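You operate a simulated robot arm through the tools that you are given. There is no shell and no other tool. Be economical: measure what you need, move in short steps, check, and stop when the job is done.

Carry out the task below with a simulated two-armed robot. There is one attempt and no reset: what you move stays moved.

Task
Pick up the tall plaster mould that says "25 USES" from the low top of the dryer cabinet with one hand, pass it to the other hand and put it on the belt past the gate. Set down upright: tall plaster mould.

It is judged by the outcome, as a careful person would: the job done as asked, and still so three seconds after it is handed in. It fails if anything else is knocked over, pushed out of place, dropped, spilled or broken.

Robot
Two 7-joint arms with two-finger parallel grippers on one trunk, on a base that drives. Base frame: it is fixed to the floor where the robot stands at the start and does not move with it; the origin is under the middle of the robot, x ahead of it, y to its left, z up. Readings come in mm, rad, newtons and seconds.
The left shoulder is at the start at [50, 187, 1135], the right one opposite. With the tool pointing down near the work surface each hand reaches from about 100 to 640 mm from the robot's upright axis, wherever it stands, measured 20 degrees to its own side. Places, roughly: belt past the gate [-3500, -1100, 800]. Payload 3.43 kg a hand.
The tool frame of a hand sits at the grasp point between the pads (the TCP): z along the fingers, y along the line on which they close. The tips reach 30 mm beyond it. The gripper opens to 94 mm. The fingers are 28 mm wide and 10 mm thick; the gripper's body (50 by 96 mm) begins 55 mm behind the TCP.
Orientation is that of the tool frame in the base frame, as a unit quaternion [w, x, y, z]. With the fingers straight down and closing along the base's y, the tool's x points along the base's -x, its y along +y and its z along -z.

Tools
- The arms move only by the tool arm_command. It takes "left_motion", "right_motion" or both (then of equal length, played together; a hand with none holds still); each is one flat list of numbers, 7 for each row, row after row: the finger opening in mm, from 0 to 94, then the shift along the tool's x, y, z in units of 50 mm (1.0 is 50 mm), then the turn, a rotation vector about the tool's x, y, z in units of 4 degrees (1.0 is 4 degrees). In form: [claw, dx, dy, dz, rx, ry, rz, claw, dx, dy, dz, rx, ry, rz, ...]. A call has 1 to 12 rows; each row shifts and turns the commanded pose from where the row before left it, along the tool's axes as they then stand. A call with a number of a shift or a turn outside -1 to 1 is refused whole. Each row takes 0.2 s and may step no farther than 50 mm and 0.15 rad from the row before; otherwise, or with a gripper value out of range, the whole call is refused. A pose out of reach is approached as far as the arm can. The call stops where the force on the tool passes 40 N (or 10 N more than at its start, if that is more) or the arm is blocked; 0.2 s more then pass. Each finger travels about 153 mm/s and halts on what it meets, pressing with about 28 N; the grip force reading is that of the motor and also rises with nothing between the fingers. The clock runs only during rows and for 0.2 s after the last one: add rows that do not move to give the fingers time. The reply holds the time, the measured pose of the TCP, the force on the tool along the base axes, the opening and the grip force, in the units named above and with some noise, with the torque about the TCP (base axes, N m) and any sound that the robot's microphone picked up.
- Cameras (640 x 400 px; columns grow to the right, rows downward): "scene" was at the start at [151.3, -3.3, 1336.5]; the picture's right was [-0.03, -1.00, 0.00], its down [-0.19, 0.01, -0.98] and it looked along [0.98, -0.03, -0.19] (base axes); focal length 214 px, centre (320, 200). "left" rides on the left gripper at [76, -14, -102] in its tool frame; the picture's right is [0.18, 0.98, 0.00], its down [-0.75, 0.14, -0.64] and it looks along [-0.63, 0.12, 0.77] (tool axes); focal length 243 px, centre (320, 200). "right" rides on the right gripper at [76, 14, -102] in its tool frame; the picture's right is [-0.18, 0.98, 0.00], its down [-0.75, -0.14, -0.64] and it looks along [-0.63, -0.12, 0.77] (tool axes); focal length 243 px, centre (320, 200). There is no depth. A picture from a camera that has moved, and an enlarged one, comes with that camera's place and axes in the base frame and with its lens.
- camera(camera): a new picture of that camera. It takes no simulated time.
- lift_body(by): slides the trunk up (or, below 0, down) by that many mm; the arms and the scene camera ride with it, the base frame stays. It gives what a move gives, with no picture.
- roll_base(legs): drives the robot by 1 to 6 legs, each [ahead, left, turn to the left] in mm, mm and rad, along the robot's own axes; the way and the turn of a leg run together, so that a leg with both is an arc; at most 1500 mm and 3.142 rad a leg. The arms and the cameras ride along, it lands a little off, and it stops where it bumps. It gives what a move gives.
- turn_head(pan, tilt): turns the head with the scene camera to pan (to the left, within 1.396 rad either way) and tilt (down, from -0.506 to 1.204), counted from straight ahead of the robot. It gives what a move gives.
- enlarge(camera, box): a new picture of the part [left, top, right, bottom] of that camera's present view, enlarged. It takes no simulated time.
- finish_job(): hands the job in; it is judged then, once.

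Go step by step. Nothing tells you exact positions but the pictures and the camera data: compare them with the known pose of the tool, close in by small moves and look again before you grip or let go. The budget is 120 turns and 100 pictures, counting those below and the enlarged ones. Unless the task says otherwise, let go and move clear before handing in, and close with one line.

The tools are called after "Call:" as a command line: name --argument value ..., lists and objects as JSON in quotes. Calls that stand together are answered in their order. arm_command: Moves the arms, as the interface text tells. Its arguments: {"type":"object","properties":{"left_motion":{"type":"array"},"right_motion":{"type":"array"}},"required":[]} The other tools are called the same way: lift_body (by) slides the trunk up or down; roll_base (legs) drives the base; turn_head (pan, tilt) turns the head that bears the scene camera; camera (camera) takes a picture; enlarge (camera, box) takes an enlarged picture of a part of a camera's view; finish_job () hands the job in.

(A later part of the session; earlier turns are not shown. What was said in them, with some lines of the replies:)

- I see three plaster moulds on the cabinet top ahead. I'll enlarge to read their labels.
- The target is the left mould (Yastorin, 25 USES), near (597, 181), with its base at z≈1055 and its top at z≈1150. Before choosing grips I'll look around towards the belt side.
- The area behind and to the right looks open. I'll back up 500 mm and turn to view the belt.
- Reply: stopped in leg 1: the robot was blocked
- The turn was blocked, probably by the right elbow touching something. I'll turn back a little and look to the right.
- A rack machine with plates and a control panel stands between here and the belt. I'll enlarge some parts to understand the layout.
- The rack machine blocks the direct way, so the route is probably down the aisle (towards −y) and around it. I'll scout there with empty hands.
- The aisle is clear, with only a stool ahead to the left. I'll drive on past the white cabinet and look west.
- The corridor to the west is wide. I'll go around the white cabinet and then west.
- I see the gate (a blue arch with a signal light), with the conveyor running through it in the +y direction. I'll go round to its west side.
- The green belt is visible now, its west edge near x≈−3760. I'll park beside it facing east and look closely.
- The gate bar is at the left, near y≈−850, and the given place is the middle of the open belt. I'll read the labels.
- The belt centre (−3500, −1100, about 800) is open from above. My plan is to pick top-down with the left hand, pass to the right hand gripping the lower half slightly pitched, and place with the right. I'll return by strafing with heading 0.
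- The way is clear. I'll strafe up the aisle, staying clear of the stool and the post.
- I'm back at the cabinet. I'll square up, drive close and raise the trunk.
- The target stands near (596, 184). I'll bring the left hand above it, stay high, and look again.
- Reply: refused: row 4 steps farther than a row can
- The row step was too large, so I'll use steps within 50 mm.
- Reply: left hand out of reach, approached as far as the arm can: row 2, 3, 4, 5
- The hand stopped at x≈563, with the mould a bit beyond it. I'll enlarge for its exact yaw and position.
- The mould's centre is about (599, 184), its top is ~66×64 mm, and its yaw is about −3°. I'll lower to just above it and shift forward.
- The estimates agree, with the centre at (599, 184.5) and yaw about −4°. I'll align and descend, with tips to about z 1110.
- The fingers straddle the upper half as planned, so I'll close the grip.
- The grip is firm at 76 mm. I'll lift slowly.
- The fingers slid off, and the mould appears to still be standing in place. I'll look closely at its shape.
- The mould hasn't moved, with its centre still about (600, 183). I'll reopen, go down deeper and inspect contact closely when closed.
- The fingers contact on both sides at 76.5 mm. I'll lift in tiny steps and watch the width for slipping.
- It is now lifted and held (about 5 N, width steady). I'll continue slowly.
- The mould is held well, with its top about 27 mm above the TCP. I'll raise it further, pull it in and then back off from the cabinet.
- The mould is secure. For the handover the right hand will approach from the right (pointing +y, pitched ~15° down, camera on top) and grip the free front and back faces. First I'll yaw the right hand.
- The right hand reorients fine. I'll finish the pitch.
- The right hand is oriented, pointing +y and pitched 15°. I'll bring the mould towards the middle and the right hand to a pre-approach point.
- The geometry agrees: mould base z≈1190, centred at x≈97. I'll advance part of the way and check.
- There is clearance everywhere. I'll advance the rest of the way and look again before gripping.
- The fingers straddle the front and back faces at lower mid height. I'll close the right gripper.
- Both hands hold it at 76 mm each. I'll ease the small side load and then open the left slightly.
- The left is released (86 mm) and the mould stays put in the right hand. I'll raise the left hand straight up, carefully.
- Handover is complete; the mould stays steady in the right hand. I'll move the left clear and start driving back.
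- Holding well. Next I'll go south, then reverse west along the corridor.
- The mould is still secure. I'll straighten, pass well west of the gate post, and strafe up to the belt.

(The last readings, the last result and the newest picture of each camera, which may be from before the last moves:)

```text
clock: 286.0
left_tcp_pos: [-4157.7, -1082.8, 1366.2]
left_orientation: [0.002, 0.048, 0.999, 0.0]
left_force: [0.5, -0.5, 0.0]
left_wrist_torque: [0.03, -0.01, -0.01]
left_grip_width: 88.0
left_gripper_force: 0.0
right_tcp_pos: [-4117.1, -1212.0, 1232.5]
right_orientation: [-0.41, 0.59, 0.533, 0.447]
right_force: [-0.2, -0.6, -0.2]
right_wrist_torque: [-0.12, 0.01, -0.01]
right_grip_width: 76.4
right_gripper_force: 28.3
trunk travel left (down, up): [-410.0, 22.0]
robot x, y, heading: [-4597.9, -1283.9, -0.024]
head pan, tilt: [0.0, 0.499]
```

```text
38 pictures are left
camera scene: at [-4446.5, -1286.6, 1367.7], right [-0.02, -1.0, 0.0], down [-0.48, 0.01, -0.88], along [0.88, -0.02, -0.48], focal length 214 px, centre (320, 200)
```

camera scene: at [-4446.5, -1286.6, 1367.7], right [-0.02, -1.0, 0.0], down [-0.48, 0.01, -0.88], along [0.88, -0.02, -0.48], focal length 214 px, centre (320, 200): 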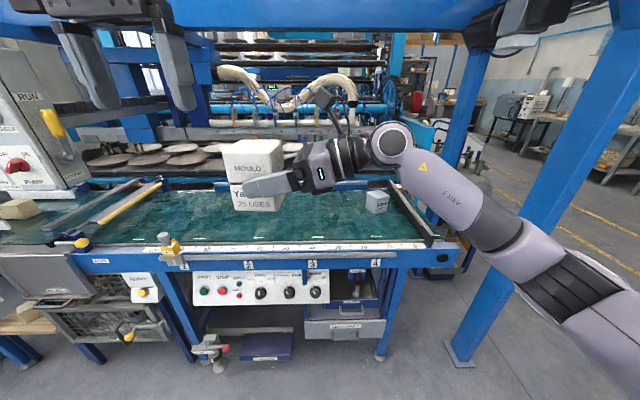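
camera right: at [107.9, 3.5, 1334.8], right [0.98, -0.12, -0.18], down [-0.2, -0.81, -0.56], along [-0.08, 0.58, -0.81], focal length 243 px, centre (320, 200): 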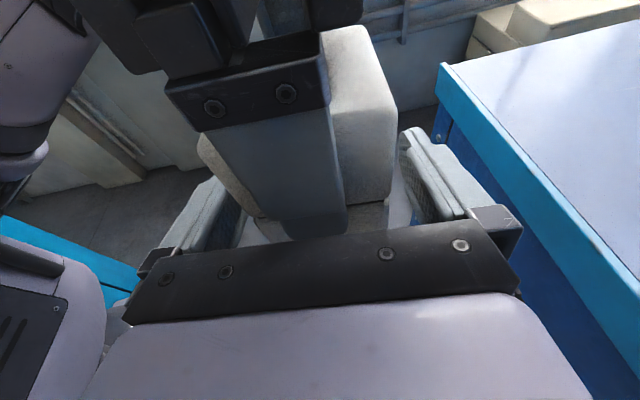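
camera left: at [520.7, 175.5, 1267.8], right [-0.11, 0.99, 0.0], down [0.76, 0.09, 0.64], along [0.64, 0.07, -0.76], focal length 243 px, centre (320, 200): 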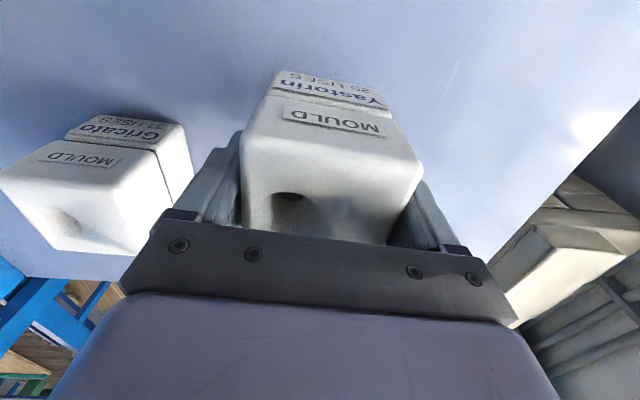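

The belt runs x −3780…−3283 and the gate bar is at y≈−340, so the open centre is a good target. An overhead beam is at z≈1500, x≈−3830. I'll retract and lower the left arm and lower the trunk before driving in.

Call:
arm_command --left_motion '[88, 0.4, 0, 0.6, 0, 0, 0, 88, 0.6, 0, 0.6, 0, 0, 0, 88, 0.6, 0, 0.6, 0, 0, 0, 88, 0.6, 0, 0.6, 0, 0, 0, 88, 0.6, 0, 0.4, 0, 0, 0]'

Call:
lift_body --by -150

Call:
roll_base --legs '[[0, 80, 0.023], [300, 0, 0], [145, 0, 0]]'

Call:
camera --camera "scene"

```text
clock: 287.2
left_tcp_pos: [-4295.8, -1068.6, 1225.4]
left_orientation: [0.002, 0.047, 0.999, 0.0]
left_force: [-0.5, 0.1, -0.1]
left_wrist_torque: [-0.01, -0.02, 0.03]
left_grip_width: 87.8
left_gripper_force: 0.1
right_tcp_pos: [-4114.9, -1212.5, 1233.9]
right_orientation: [-0.41, 0.59, 0.534, 0.446]
right_force: [0.5, -0.2, -0.7]
right_wrist_torque: [-0.11, 0.04, -0.02]
right_grip_width: 76.3
right_gripper_force: 27.5
trunk travel left (down, up): [-410.0, 22.0]
robot x, y, heading: [-4595.8, -1282.7, -0.023]
head pan, tilt: [0.0, 0.499]
```

```text
clock: 289.0
left_tcp_pos: [-4294.4, -1069.8, 1076.3]
left_orientation: [0.002, 0.048, 0.999, 0.001]
left_force: [0.0, -0.2, -1.2]
left_wrist_torque: [-0.01, 0.01, 0.03]
left_grip_width: 88.0
left_gripper_force: 0.1
right_tcp_pos: [-4116.7, -1211.5, 1082.6]
right_orientation: [-0.409, 0.591, 0.533, 0.447]
right_force: [-0.2, -0.7, 0.1]
right_wrist_torque: [-0.1, 0.0, 0.0]
right_grip_width: 76.0
right_gripper_force: 27.8
trunk travel left (down, up): [-260.0, 172.0]
robot x, y, heading: [-4593.9, -1286.2, -0.025]
head pan, tilt: [0.0, 0.499]
```

```text
clock: 292.9
left_tcp_pos: [-3888.6, -984.1, 1075.6]
left_orientation: [0.001, 0.036, 0.999, 0.0]
left_force: [0.4, -0.9, -0.4]
left_wrist_torque: [0.02, 0.01, 0.01]
left_grip_width: 88.2
left_gripper_force: 0.1
right_tcp_pos: [-3705.1, -1122.9, 1082.8]
right_orientation: [-0.412, 0.586, 0.54, 0.442]
right_force: [0.5, 0.3, 0.0]
right_wrist_torque: [-0.11, -0.02, -0.02]
right_grip_width: 76.1
right_gripper_force: 28.2
trunk travel left (down, up): [-260.0, 172.0]
robot x, y, heading: [-4185.4, -1204.9, 0.0]
head pan, tilt: [0.0, 0.499]
stopped in leg 3: the robot was blocked; the commanded pose is now the measured one
```

```text
37 pictures are left
camera scene: at [-4035.5, -1204.9, 1217.8], right [0.0, -1.0, 0.0], down [-0.48, 0.0, -0.88], along [0.88, 0.0, -0.48], focal length 214 px, centre (320, 200)
```

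scene: 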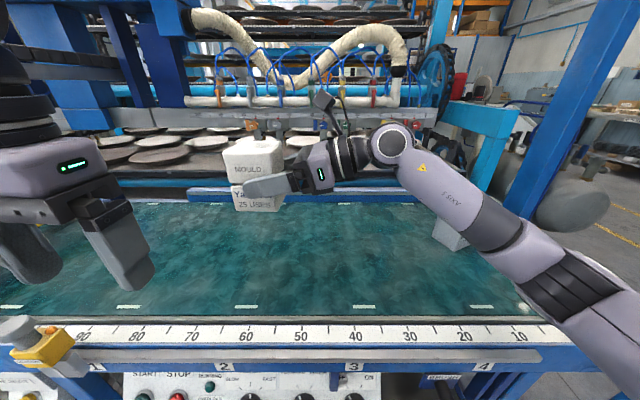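

The base was stopped at x≈−4185 by something low, so I'll ease back 10 mm. Then I'll extend the right hand forward at height.

Call:
roll_base --legs '[[-10, 0, 0]]'

Call:
arm_command --right_motion '[0, 0.006, 0.2, 0.015, 0, 0, 0, 0, 0.012, 0.4, 0.03, 0, 0, 0, 0, 0.012, 0.4, 0.03, 0, 0, 0, 0, 0.012, 0.4, 0.03, 0, 0, 0, 0, 0.012, 0.4, 0.03, 0, 0, 0, 0, 0.012, 0.4, 0.03, 0, 0, 0, 0, 0.006, 0.3, 0.015, 0, 0, 0, 0, 0, 0, 0, 0, 0, 0]'

Call:
camera --camera "scene"

```text
clock: 293.6
left_tcp_pos: [-3898.5, -984.9, 1075.3]
left_orientation: [0.001, 0.036, 0.999, 0.0]
left_force: [0.7, 0.5, -0.1]
left_wrist_torque: [0.01, 0.02, 0.01]
left_grip_width: 88.2
left_gripper_force: 0.0
right_tcp_pos: [-3714.7, -1123.0, 1083.5]
right_orientation: [-0.413, 0.586, 0.538, 0.444]
right_force: [0.0, 1.1, 0.4]
right_wrist_torque: [-0.13, 0.01, -0.03]
right_grip_width: 76.4
right_gripper_force: 27.7
trunk travel left (down, up): [-260.0, 172.0]
robot x, y, heading: [-4193.2, -1201.1, -0.003]
head pan, tilt: [0.0, 0.499]
```

```text
clock: 295.4
left_tcp_pos: [-3898.3, -983.6, 1076.0]
left_orientation: [0.001, 0.036, 0.999, -0.001]
left_force: [-0.4, 0.7, -0.3]
left_wrist_torque: [0.05, -0.03, -0.01]
left_grip_width: 88.1
left_gripper_force: 0.2
right_tcp_pos: [-3589.7, -1123.8, 1083.1]
right_orientation: [-0.413, 0.585, 0.538, 0.443]
right_force: [0.3, 0.0, 0.0]
right_wrist_torque: [-0.11, 0.05, 0.0]
right_grip_width: 76.3
right_gripper_force: 27.6
trunk travel left (down, up): [-260.0, 172.0]
robot x, y, heading: [-4194.6, -1205.0, -0.011]
head pan, tilt: [0.0, 0.499]
```

```text
36 pictures are left
camera scene: at [-4044.7, -1205.0, 1217.6], right [0.0, -1.0, 0.0], down [-0.48, 0.0, -0.88], along [0.88, 0.0, -0.48], focal length 214 px, centre (320, 200)
```

scene: 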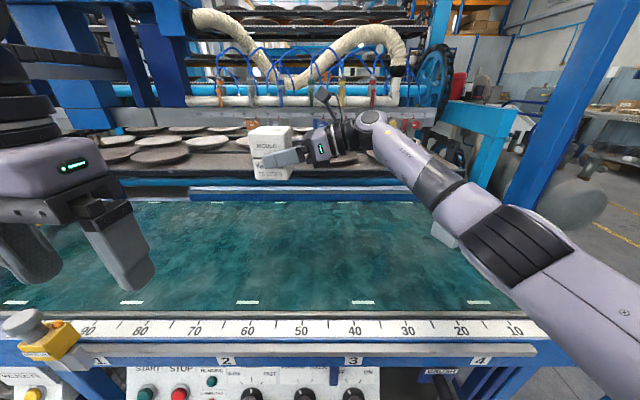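

I have good reach. I'll move a bit further over the belt and lower by about 120 mm with the arm.

Call:
arm_command --right_motion '[0, 0.012, 0.4, 0.03, 0, 0, 0, 0, 0.012, 0.4, 0.03, 0, 0, 0, 0, -0.3, 0, 0.085, 0, 0, 0, 0, -0.4, 0, 0.113, 0, 0, 0, 0, -0.4, 0, 0.113, 0, 0, 0, 0, -0.4, 0, 0.113, 0, 0, 0, 0, -0.4, 0, 0.113, 0, 0, 0, 0, -0.4, 0, 0.113, 0, 0, 0, 0, 0, 0, 0, 0, 0, 0]'

Call:
camera --camera "scene"

Call:
camera --camera "right"

```text
clock: 297.4
left_tcp_pos: [-3896.9, -984.7, 1075.4]
left_orientation: [0.002, 0.035, 0.999, 0.001]
left_force: [0.3, 0.3, -0.4]
left_wrist_torque: [0.04, -0.03, -0.03]
left_grip_width: 88.0
left_gripper_force: 0.1
right_tcp_pos: [-3569.8, -1123.5, 963.6]
right_orientation: [-0.413, 0.585, 0.539, 0.443]
right_force: [-0.9, 0.1, -0.5]
right_wrist_torque: [-0.09, 0.04, -0.01]
right_grip_width: 76.3
right_gripper_force: 27.8
right hand out of reach, approached as far as the arm can: row 2
trunk travel left (down, up): [-260.0, 172.0]
robot x, y, heading: [-4192.6, -1204.1, 0.003]
head pan, tilt: [0.0, 0.499]
```

```text
35 pictures are left
camera scene: at [-4044.7, -1205.0, 1217.6], right [0.0, -1.0, 0.0], down [-0.48, 0.0, -0.88], along [0.88, 0.0, -0.48], focal length 214 px, centre (320, 200)
```

scene: 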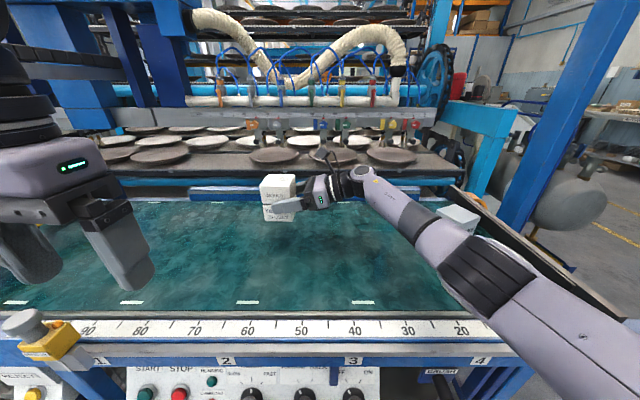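

```text
34 pictures are left
camera right: at [-3560.8, -1202.9, 1064.5], right [0.97, -0.13, -0.18], down [-0.21, -0.81, -0.56], along [-0.08, 0.58, -0.81], focal length 243 px, centre (320, 200)
```

right: 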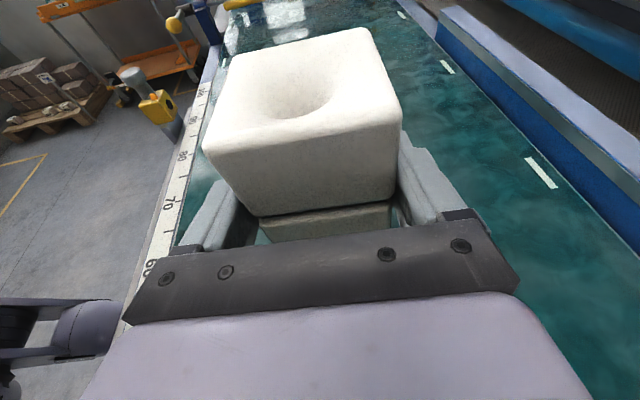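

Clear so far. I'll lower another ~70 mm and check tilt and clearances.

Call:
arm_command --right_motion '[0, -0.35, 0, 0.1, 0, 0, 0, 0, -0.35, 0, 0.1, 0, 0, 0, 0, -0.35, 0, 0.1, 0, 0, 0, 0, -0.3, 0, 0.085, 0, 0, 0, 0, 0, 0, 0, 0, 0, 0]'

Call:
enlarge --camera "scene" --box '[220, 140, 540, 340]'

Call:
enlarge --camera "scene" --box '[240, 165, 360, 240]'

```text
clock: 298.6
left_tcp_pos: [-3898.3, -985.6, 1076.9]
left_orientation: [0.001, 0.036, 0.999, 0.0]
left_force: [-0.1, 0.3, 0.5]
left_wrist_torque: [0.02, 0.02, 0.01]
left_grip_width: 87.9
left_gripper_force: 0.1
right_tcp_pos: [-3572.0, -1124.4, 891.8]
right_orientation: [-0.414, 0.585, 0.539, 0.443]
right_force: [0.0, -0.5, 0.8]
right_wrist_torque: [-0.12, 0.0, 0.02]
right_grip_width: 76.2
right_gripper_force: 27.9
trunk travel left (down, up): [-260.0, 172.0]
robot x, y, heading: [-4194.3, -1203.4, 0.002]
head pan, tilt: [0.0, 0.499]
```

```text
2.00 times, centred on (380, 240) of scene
camera zoom: at [-4044.8, -1204.9, 1217.6], right [0.0, -1.0, 0.0], down [-0.48, 0.0, -0.88], along [0.88, 0.0, -0.48], focal length 429 px, centre (200, 120)
```

zoom: 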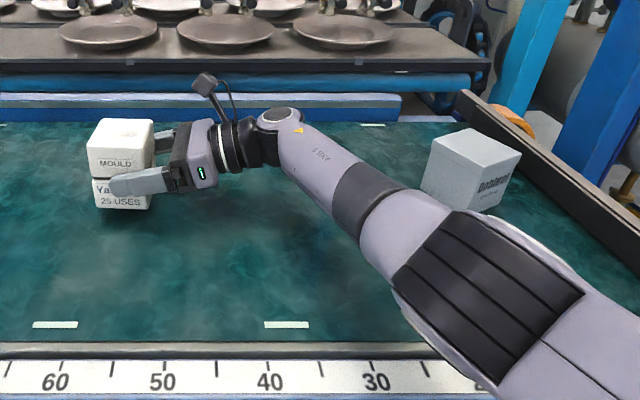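

```text
5.33 times, centred on (300, 202) of scene
camera zoom: at [-4044.8, -1204.9, 1217.6], right [0.0, -1.0, 0.0], down [-0.48, 0.0, -0.88], along [0.88, 0.0, -0.48], focal length 1144 px, centre (427, 187)
```

zoom: 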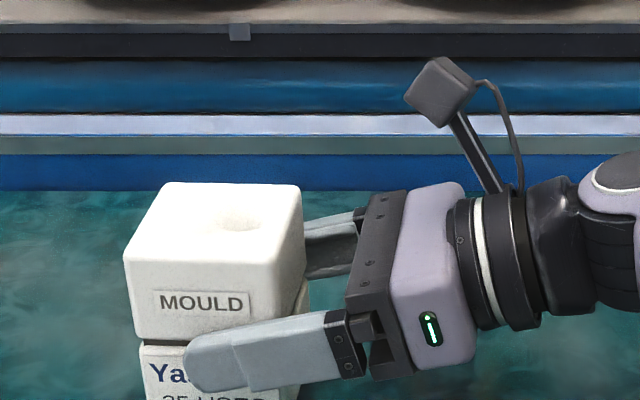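

The mould is upright and the elbow is well above the belt. I'll continue down in small steps, watching the force.

Call:
arm_command --right_motion '[0, -0.25, 0, 0.07, 0, 0, 0, 0, -0.25, 0, 0.07, 0, 0, 0, 0, 0, 0, 0, 0, 0, 0]'

Call:
enlarge --camera "scene" --box '[240, 165, 360, 240]'

```text
clock: 299.4
left_tcp_pos: [-3897.3, -985.6, 1077.8]
left_orientation: [0.001, 0.035, 0.999, -0.001]
left_force: [0.4, 0.6, 0.6]
left_wrist_torque: [-0.02, -0.02, 0.02]
left_grip_width: 88.1
left_gripper_force: 0.1
right_tcp_pos: [-3577.2, -1123.6, 870.4]
right_orientation: [-0.412, 0.585, 0.538, 0.447]
right_force: [7.1, -1.7, 9.2]
right_wrist_torque: [0.52, -0.73, -0.28]
right_grip_width: 76.4
right_gripper_force: 27.6
right hand out of reach, approached as far as the arm can: row 1
trunk travel left (down, up): [-260.0, 172.0]
robot x, y, heading: [-4192.2, -1203.4, 0.004]
head pan, tilt: [0.0, 0.499]
```

```text
5.33 times, centred on (300, 202) of scene
camera zoom: at [-4045.5, -1205.4, 1218.0], right [0.0, -1.0, 0.0], down [-0.48, 0.0, -0.88], along [0.88, 0.0, -0.48], focal length 1144 px, centre (427, 187)
```

zoom: 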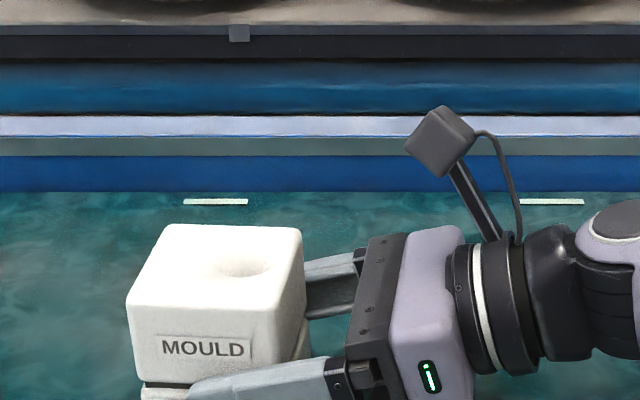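

Contact at TCP z≈870, so the mould is touching the belt with some preload. I'll ease up 1–2 mm to relax the load and view it.

Call:
arm_command --right_motion '[0, 0.03, 0, -0.008, 0, 0, 0, 0, 0, 0, 0, 0, 0, 0]'

Call:
enlarge --camera "scene" --box '[230, 170, 390, 270]'

Call:
camera --camera "right"

```text
clock: 300.0
left_tcp_pos: [-3899.6, -984.2, 1076.9]
left_orientation: [0.001, 0.035, 0.999, 0.0]
left_force: [-0.1, 0.8, -0.7]
left_wrist_torque: [-0.01, 0.01, -0.02]
left_grip_width: 87.9
left_gripper_force: 0.1
right_tcp_pos: [-3576.7, -1123.3, 870.1]
right_orientation: [-0.413, 0.585, 0.538, 0.445]
right_force: [8.7, -1.6, 11.3]
right_wrist_torque: [0.68, -0.55, -0.19]
right_grip_width: 76.2
right_gripper_force: 28.0
trunk travel left (down, up): [-260.0, 172.0]
robot x, y, heading: [-4194.9, -1202.5, -0.003]
head pan, tilt: [0.0, 0.499]
```

```text
4.00 times, centred on (310, 220) of scene
camera zoom: at [-4045.5, -1205.4, 1217.8], right [0.0, -1.0, 0.0], down [-0.48, 0.0, -0.88], along [0.88, 0.0, -0.48], focal length 858 px, centre (360, 120)
```

zoom: 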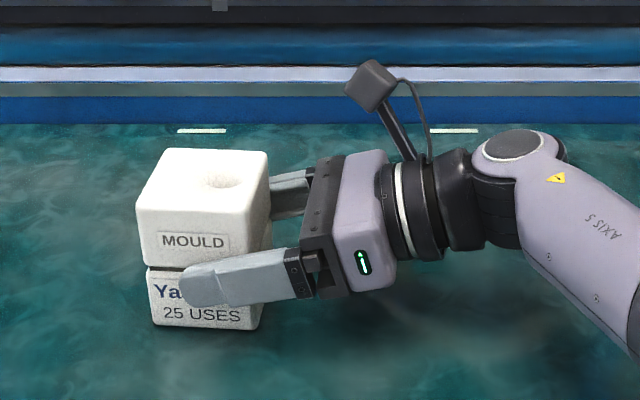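

```text
29 pictures are left
camera right: at [-3568.1, -1203.3, 970.5], right [0.97, -0.13, -0.18], down [-0.21, -0.8, -0.56], along [-0.08, 0.58, -0.81], focal length 243 px, centre (320, 200)
```

right: 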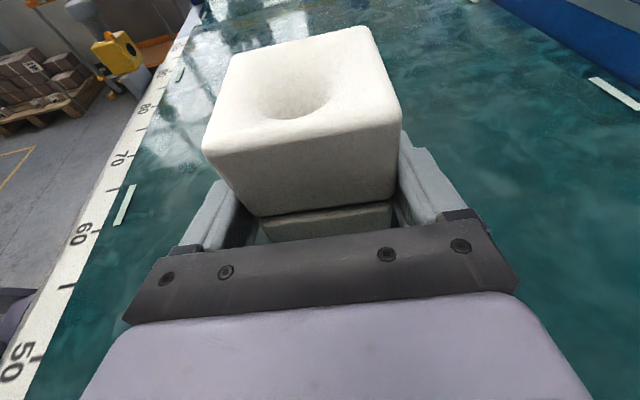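

Triangulating belt marks gives a belt height of ~825, so the mould stands on it. I'll relax the remaining preload slightly.

Call:
arm_command --right_motion '[0, 0.05, 0, -0.014, 0, 0, 0, 0, 0, 0, 0, 0, 0, 0]'

```text
clock: 300.6
left_tcp_pos: [-3898.4, -984.6, 1075.4]
left_orientation: [0.001, 0.035, 0.999, 0.0]
left_force: [-0.1, 0.1, 0.7]
left_wrist_torque: [-0.01, 0.0, 0.01]
left_grip_width: 87.8
left_gripper_force: 0.0
right_tcp_pos: [-3576.5, -1124.1, 871.0]
right_orientation: [-0.412, 0.587, 0.539, 0.442]
right_force: [3.8, 1.0, 1.3]
right_wrist_torque: [0.33, -0.46, -0.13]
right_grip_width: 76.2
right_gripper_force: 28.2
trunk travel left (down, up): [-260.0, 172.0]
robot x, y, heading: [-4197.0, -1205.1, 0.002]
head pan, tilt: [0.0, 0.499]
```

The load is now small with the mould resting on the belt. I'll open the right gripper gently.

Call:
arm_command --right_motion '[77, 0, 0, 0, 0, 0, 0, 79, 0, 0, 0, 0, 0, 0, 84, 0, 0, 0, 0, 0, 0, 92, 0, 0, 0, 0, 0, 0, 92, 0, 0, 0, 0, 0, 0]'

Call:
camera --camera "right"

Call:
enlarge --camera "scene" --box '[230, 170, 390, 270]'

```text
clock: 301.8
left_tcp_pos: [-3898.5, -985.1, 1075.9]
left_orientation: [0.001, 0.036, 0.999, 0.0]
left_force: [-0.3, 0.6, -0.3]
left_wrist_torque: [0.0, -0.04, 0.0]
left_grip_width: 87.8
left_gripper_force: 0.2
right_tcp_pos: [-3576.4, -1123.6, 871.4]
right_orientation: [-0.413, 0.585, 0.539, 0.443]
right_force: [0.6, 0.8, 0.8]
right_wrist_torque: [0.01, 0.03, -0.02]
right_grip_width: 91.9
right_gripper_force: 0.1
trunk travel left (down, up): [-260.0, 172.0]
robot x, y, heading: [-4192.4, -1203.3, -0.002]
head pan, tilt: [0.0, 0.499]
```

```text
28 pictures are left
camera right: at [-3567.3, -1203.1, 972.2], right [0.97, -0.13, -0.18], down [-0.21, -0.81, -0.56], along [-0.08, 0.58, -0.81], focal length 243 px, centre (320, 200)
```

right: 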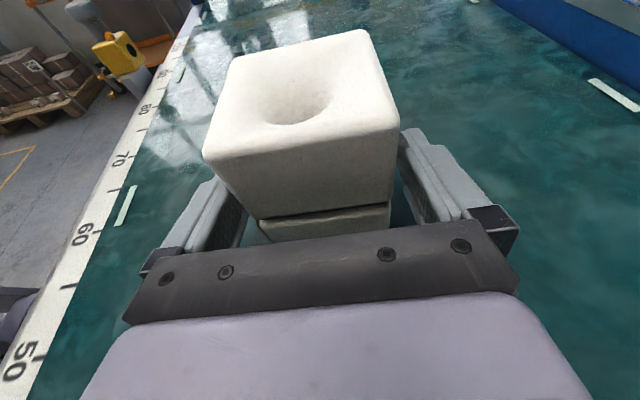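

```text
4.00 times, centred on (310, 220) of scene
camera zoom: at [-4045.2, -1205.0, 1217.7], right [0.0, -1.0, 0.0], down [-0.48, 0.0, -0.88], along [0.88, 0.0, -0.48], focal length 858 px, centre (360, 120)
```

zoom: 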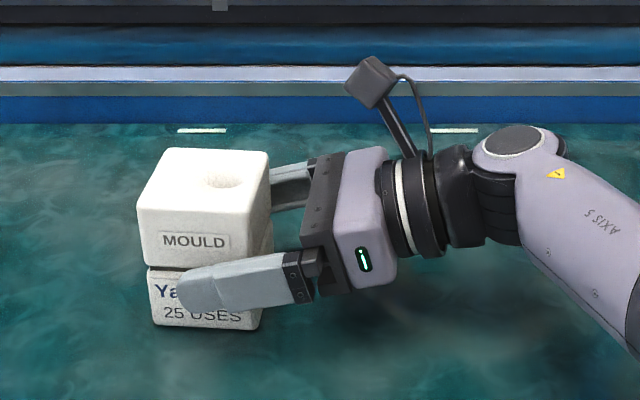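

The mould stands upright and free. I'll withdraw the right hand backwards along its fingers, then raise it.

Call:
arm_command --right_motion '[92, 0, 0, -0.3, 0, 0, 0, 92, 0, 0, -0.4, 0, 0, 0, 92, 0, 0, -0.4, 0, 0, 0, 92, 0, 0, -0.4, 0, 0, 0, 92, 0.2, 0, -0.2, 0, 0, 0, 92, 0.6, 0, 0, 0, 0, 0, 92, 0.8, 0, 0, 0, 0, 0, 92, 0.8, 0, 0, 0, 0, 0]'

Call:
camera --camera "scene"

```text
clock: 303.6
left_tcp_pos: [-3897.6, -984.3, 1076.0]
left_orientation: [0.001, 0.036, 0.999, 0.0]
left_force: [0.0, 0.7, 0.6]
left_wrist_torque: [0.02, -0.01, 0.0]
left_grip_width: 87.9
left_gripper_force: 0.1
right_tcp_pos: [-3579.0, -1176.8, 1009.9]
right_orientation: [-0.413, 0.586, 0.538, 0.444]
right_force: [0.2, -0.5, -0.2]
right_wrist_torque: [0.03, 0.0, -0.01]
right_grip_width: 91.8
right_gripper_force: 0.0
trunk travel left (down, up): [-260.0, 172.0]
robot x, y, heading: [-4195.3, -1204.2, 0.001]
head pan, tilt: [0.0, 0.499]
```

```text
26 pictures are left
camera scene: at [-4045.4, -1204.9, 1217.7], right [0.0, -1.0, 0.0], down [-0.48, 0.0, -0.88], along [0.88, 0.0, -0.48], focal length 214 px, centre (320, 200)
```

scene: 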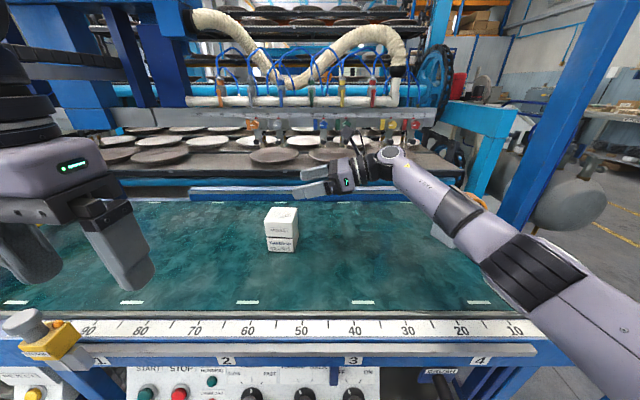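

The mould stands upright on the belt past the gate. I'll back off a little and do a final check.

Call:
roll_base --legs '[[-250, 0, 0]]'

Call:
turn_head --pan 0 --tilt 0.65

Call:
camera --camera "scene"

Call:
enlarge --camera "scene" --box '[220, 110, 480, 270]'

```text
clock: 305.4
left_tcp_pos: [-4145.3, -984.3, 1075.2]
left_orientation: [0.0, 0.036, 0.999, -0.001]
left_force: [-0.3, -0.3, -0.2]
left_wrist_torque: [0.03, -0.01, -0.03]
left_grip_width: 88.0
left_gripper_force: 0.0
right_tcp_pos: [-3824.8, -1177.2, 1011.0]
right_orientation: [-0.413, 0.585, 0.539, 0.443]
right_force: [0.2, 0.1, -0.4]
right_wrist_torque: [0.02, -0.01, -0.03]
right_grip_width: 92.1
right_gripper_force: 0.1
trunk travel left (down, up): [-260.0, 172.0]
robot x, y, heading: [-4441.9, -1202.9, -0.001]
head pan, tilt: [0.0, 0.499]
```

```text
clock: 306.1
left_tcp_pos: [-4146.1, -983.7, 1076.4]
left_orientation: [0.001, 0.036, 0.999, 0.0]
left_force: [0.7, -0.4, -0.3]
left_wrist_torque: [-0.02, 0.01, 0.03]
left_grip_width: 88.2
left_gripper_force: 0.2
right_tcp_pos: [-3826.3, -1176.4, 1010.2]
right_orientation: [-0.414, 0.585, 0.539, 0.443]
right_force: [0.1, 0.3, 1.1]
right_wrist_torque: [-0.02, 0.0, 0.0]
right_grip_width: 92.1
right_gripper_force: 0.0
trunk travel left (down, up): [-260.0, 172.0]
robot x, y, heading: [-4443.2, -1206.2, -0.001]
head pan, tilt: [0.0, 0.649]
```

```text
25 pictures are left
camera scene: at [-4297.2, -1204.9, 1204.4], right [0.0, -1.0, 0.0], down [-0.6, 0.0, -0.8], along [0.8, 0.0, -0.6], focal length 214 px, centre (320, 200)
```

scene: 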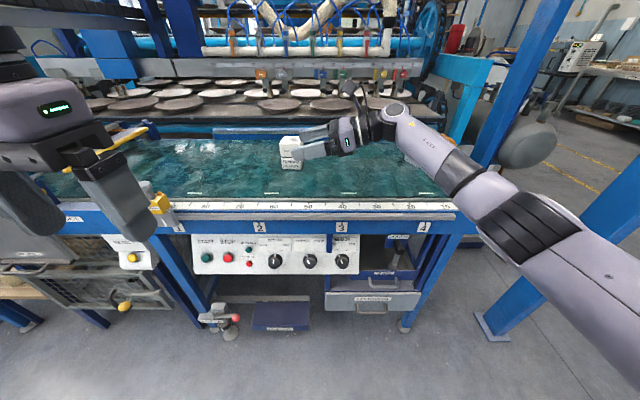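

```text
2.46 times, centred on (350, 190) of scene
camera zoom: at [-4297.2, -1204.9, 1204.4], right [0.0, -1.0, 0.0], down [-0.6, 0.0, -0.8], along [0.8, 0.0, -0.6], focal length 528 px, centre (246, 225)
```

zoom: 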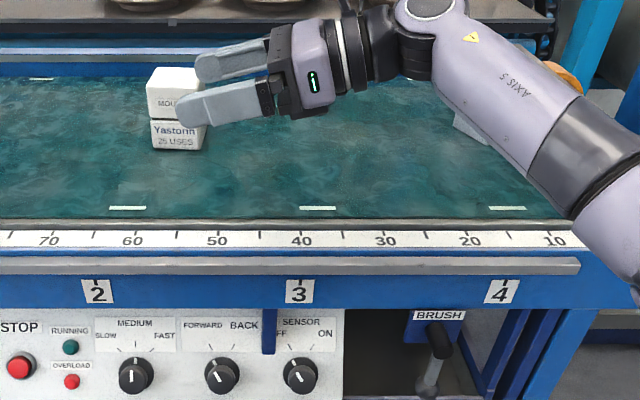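

The "25 USES" mould stands upright and free on the belt, both hands are clear and everything else is in place, so I'm handing in.

Call:
finish_job

```text
The job is handed in.
```

The tall "25 USES" mould was picked up with the left hand, passed to the right, and now stands upright on the belt past the gate. The base bumped and stopped twice on the way; I saw nothing displaced in the pictures.
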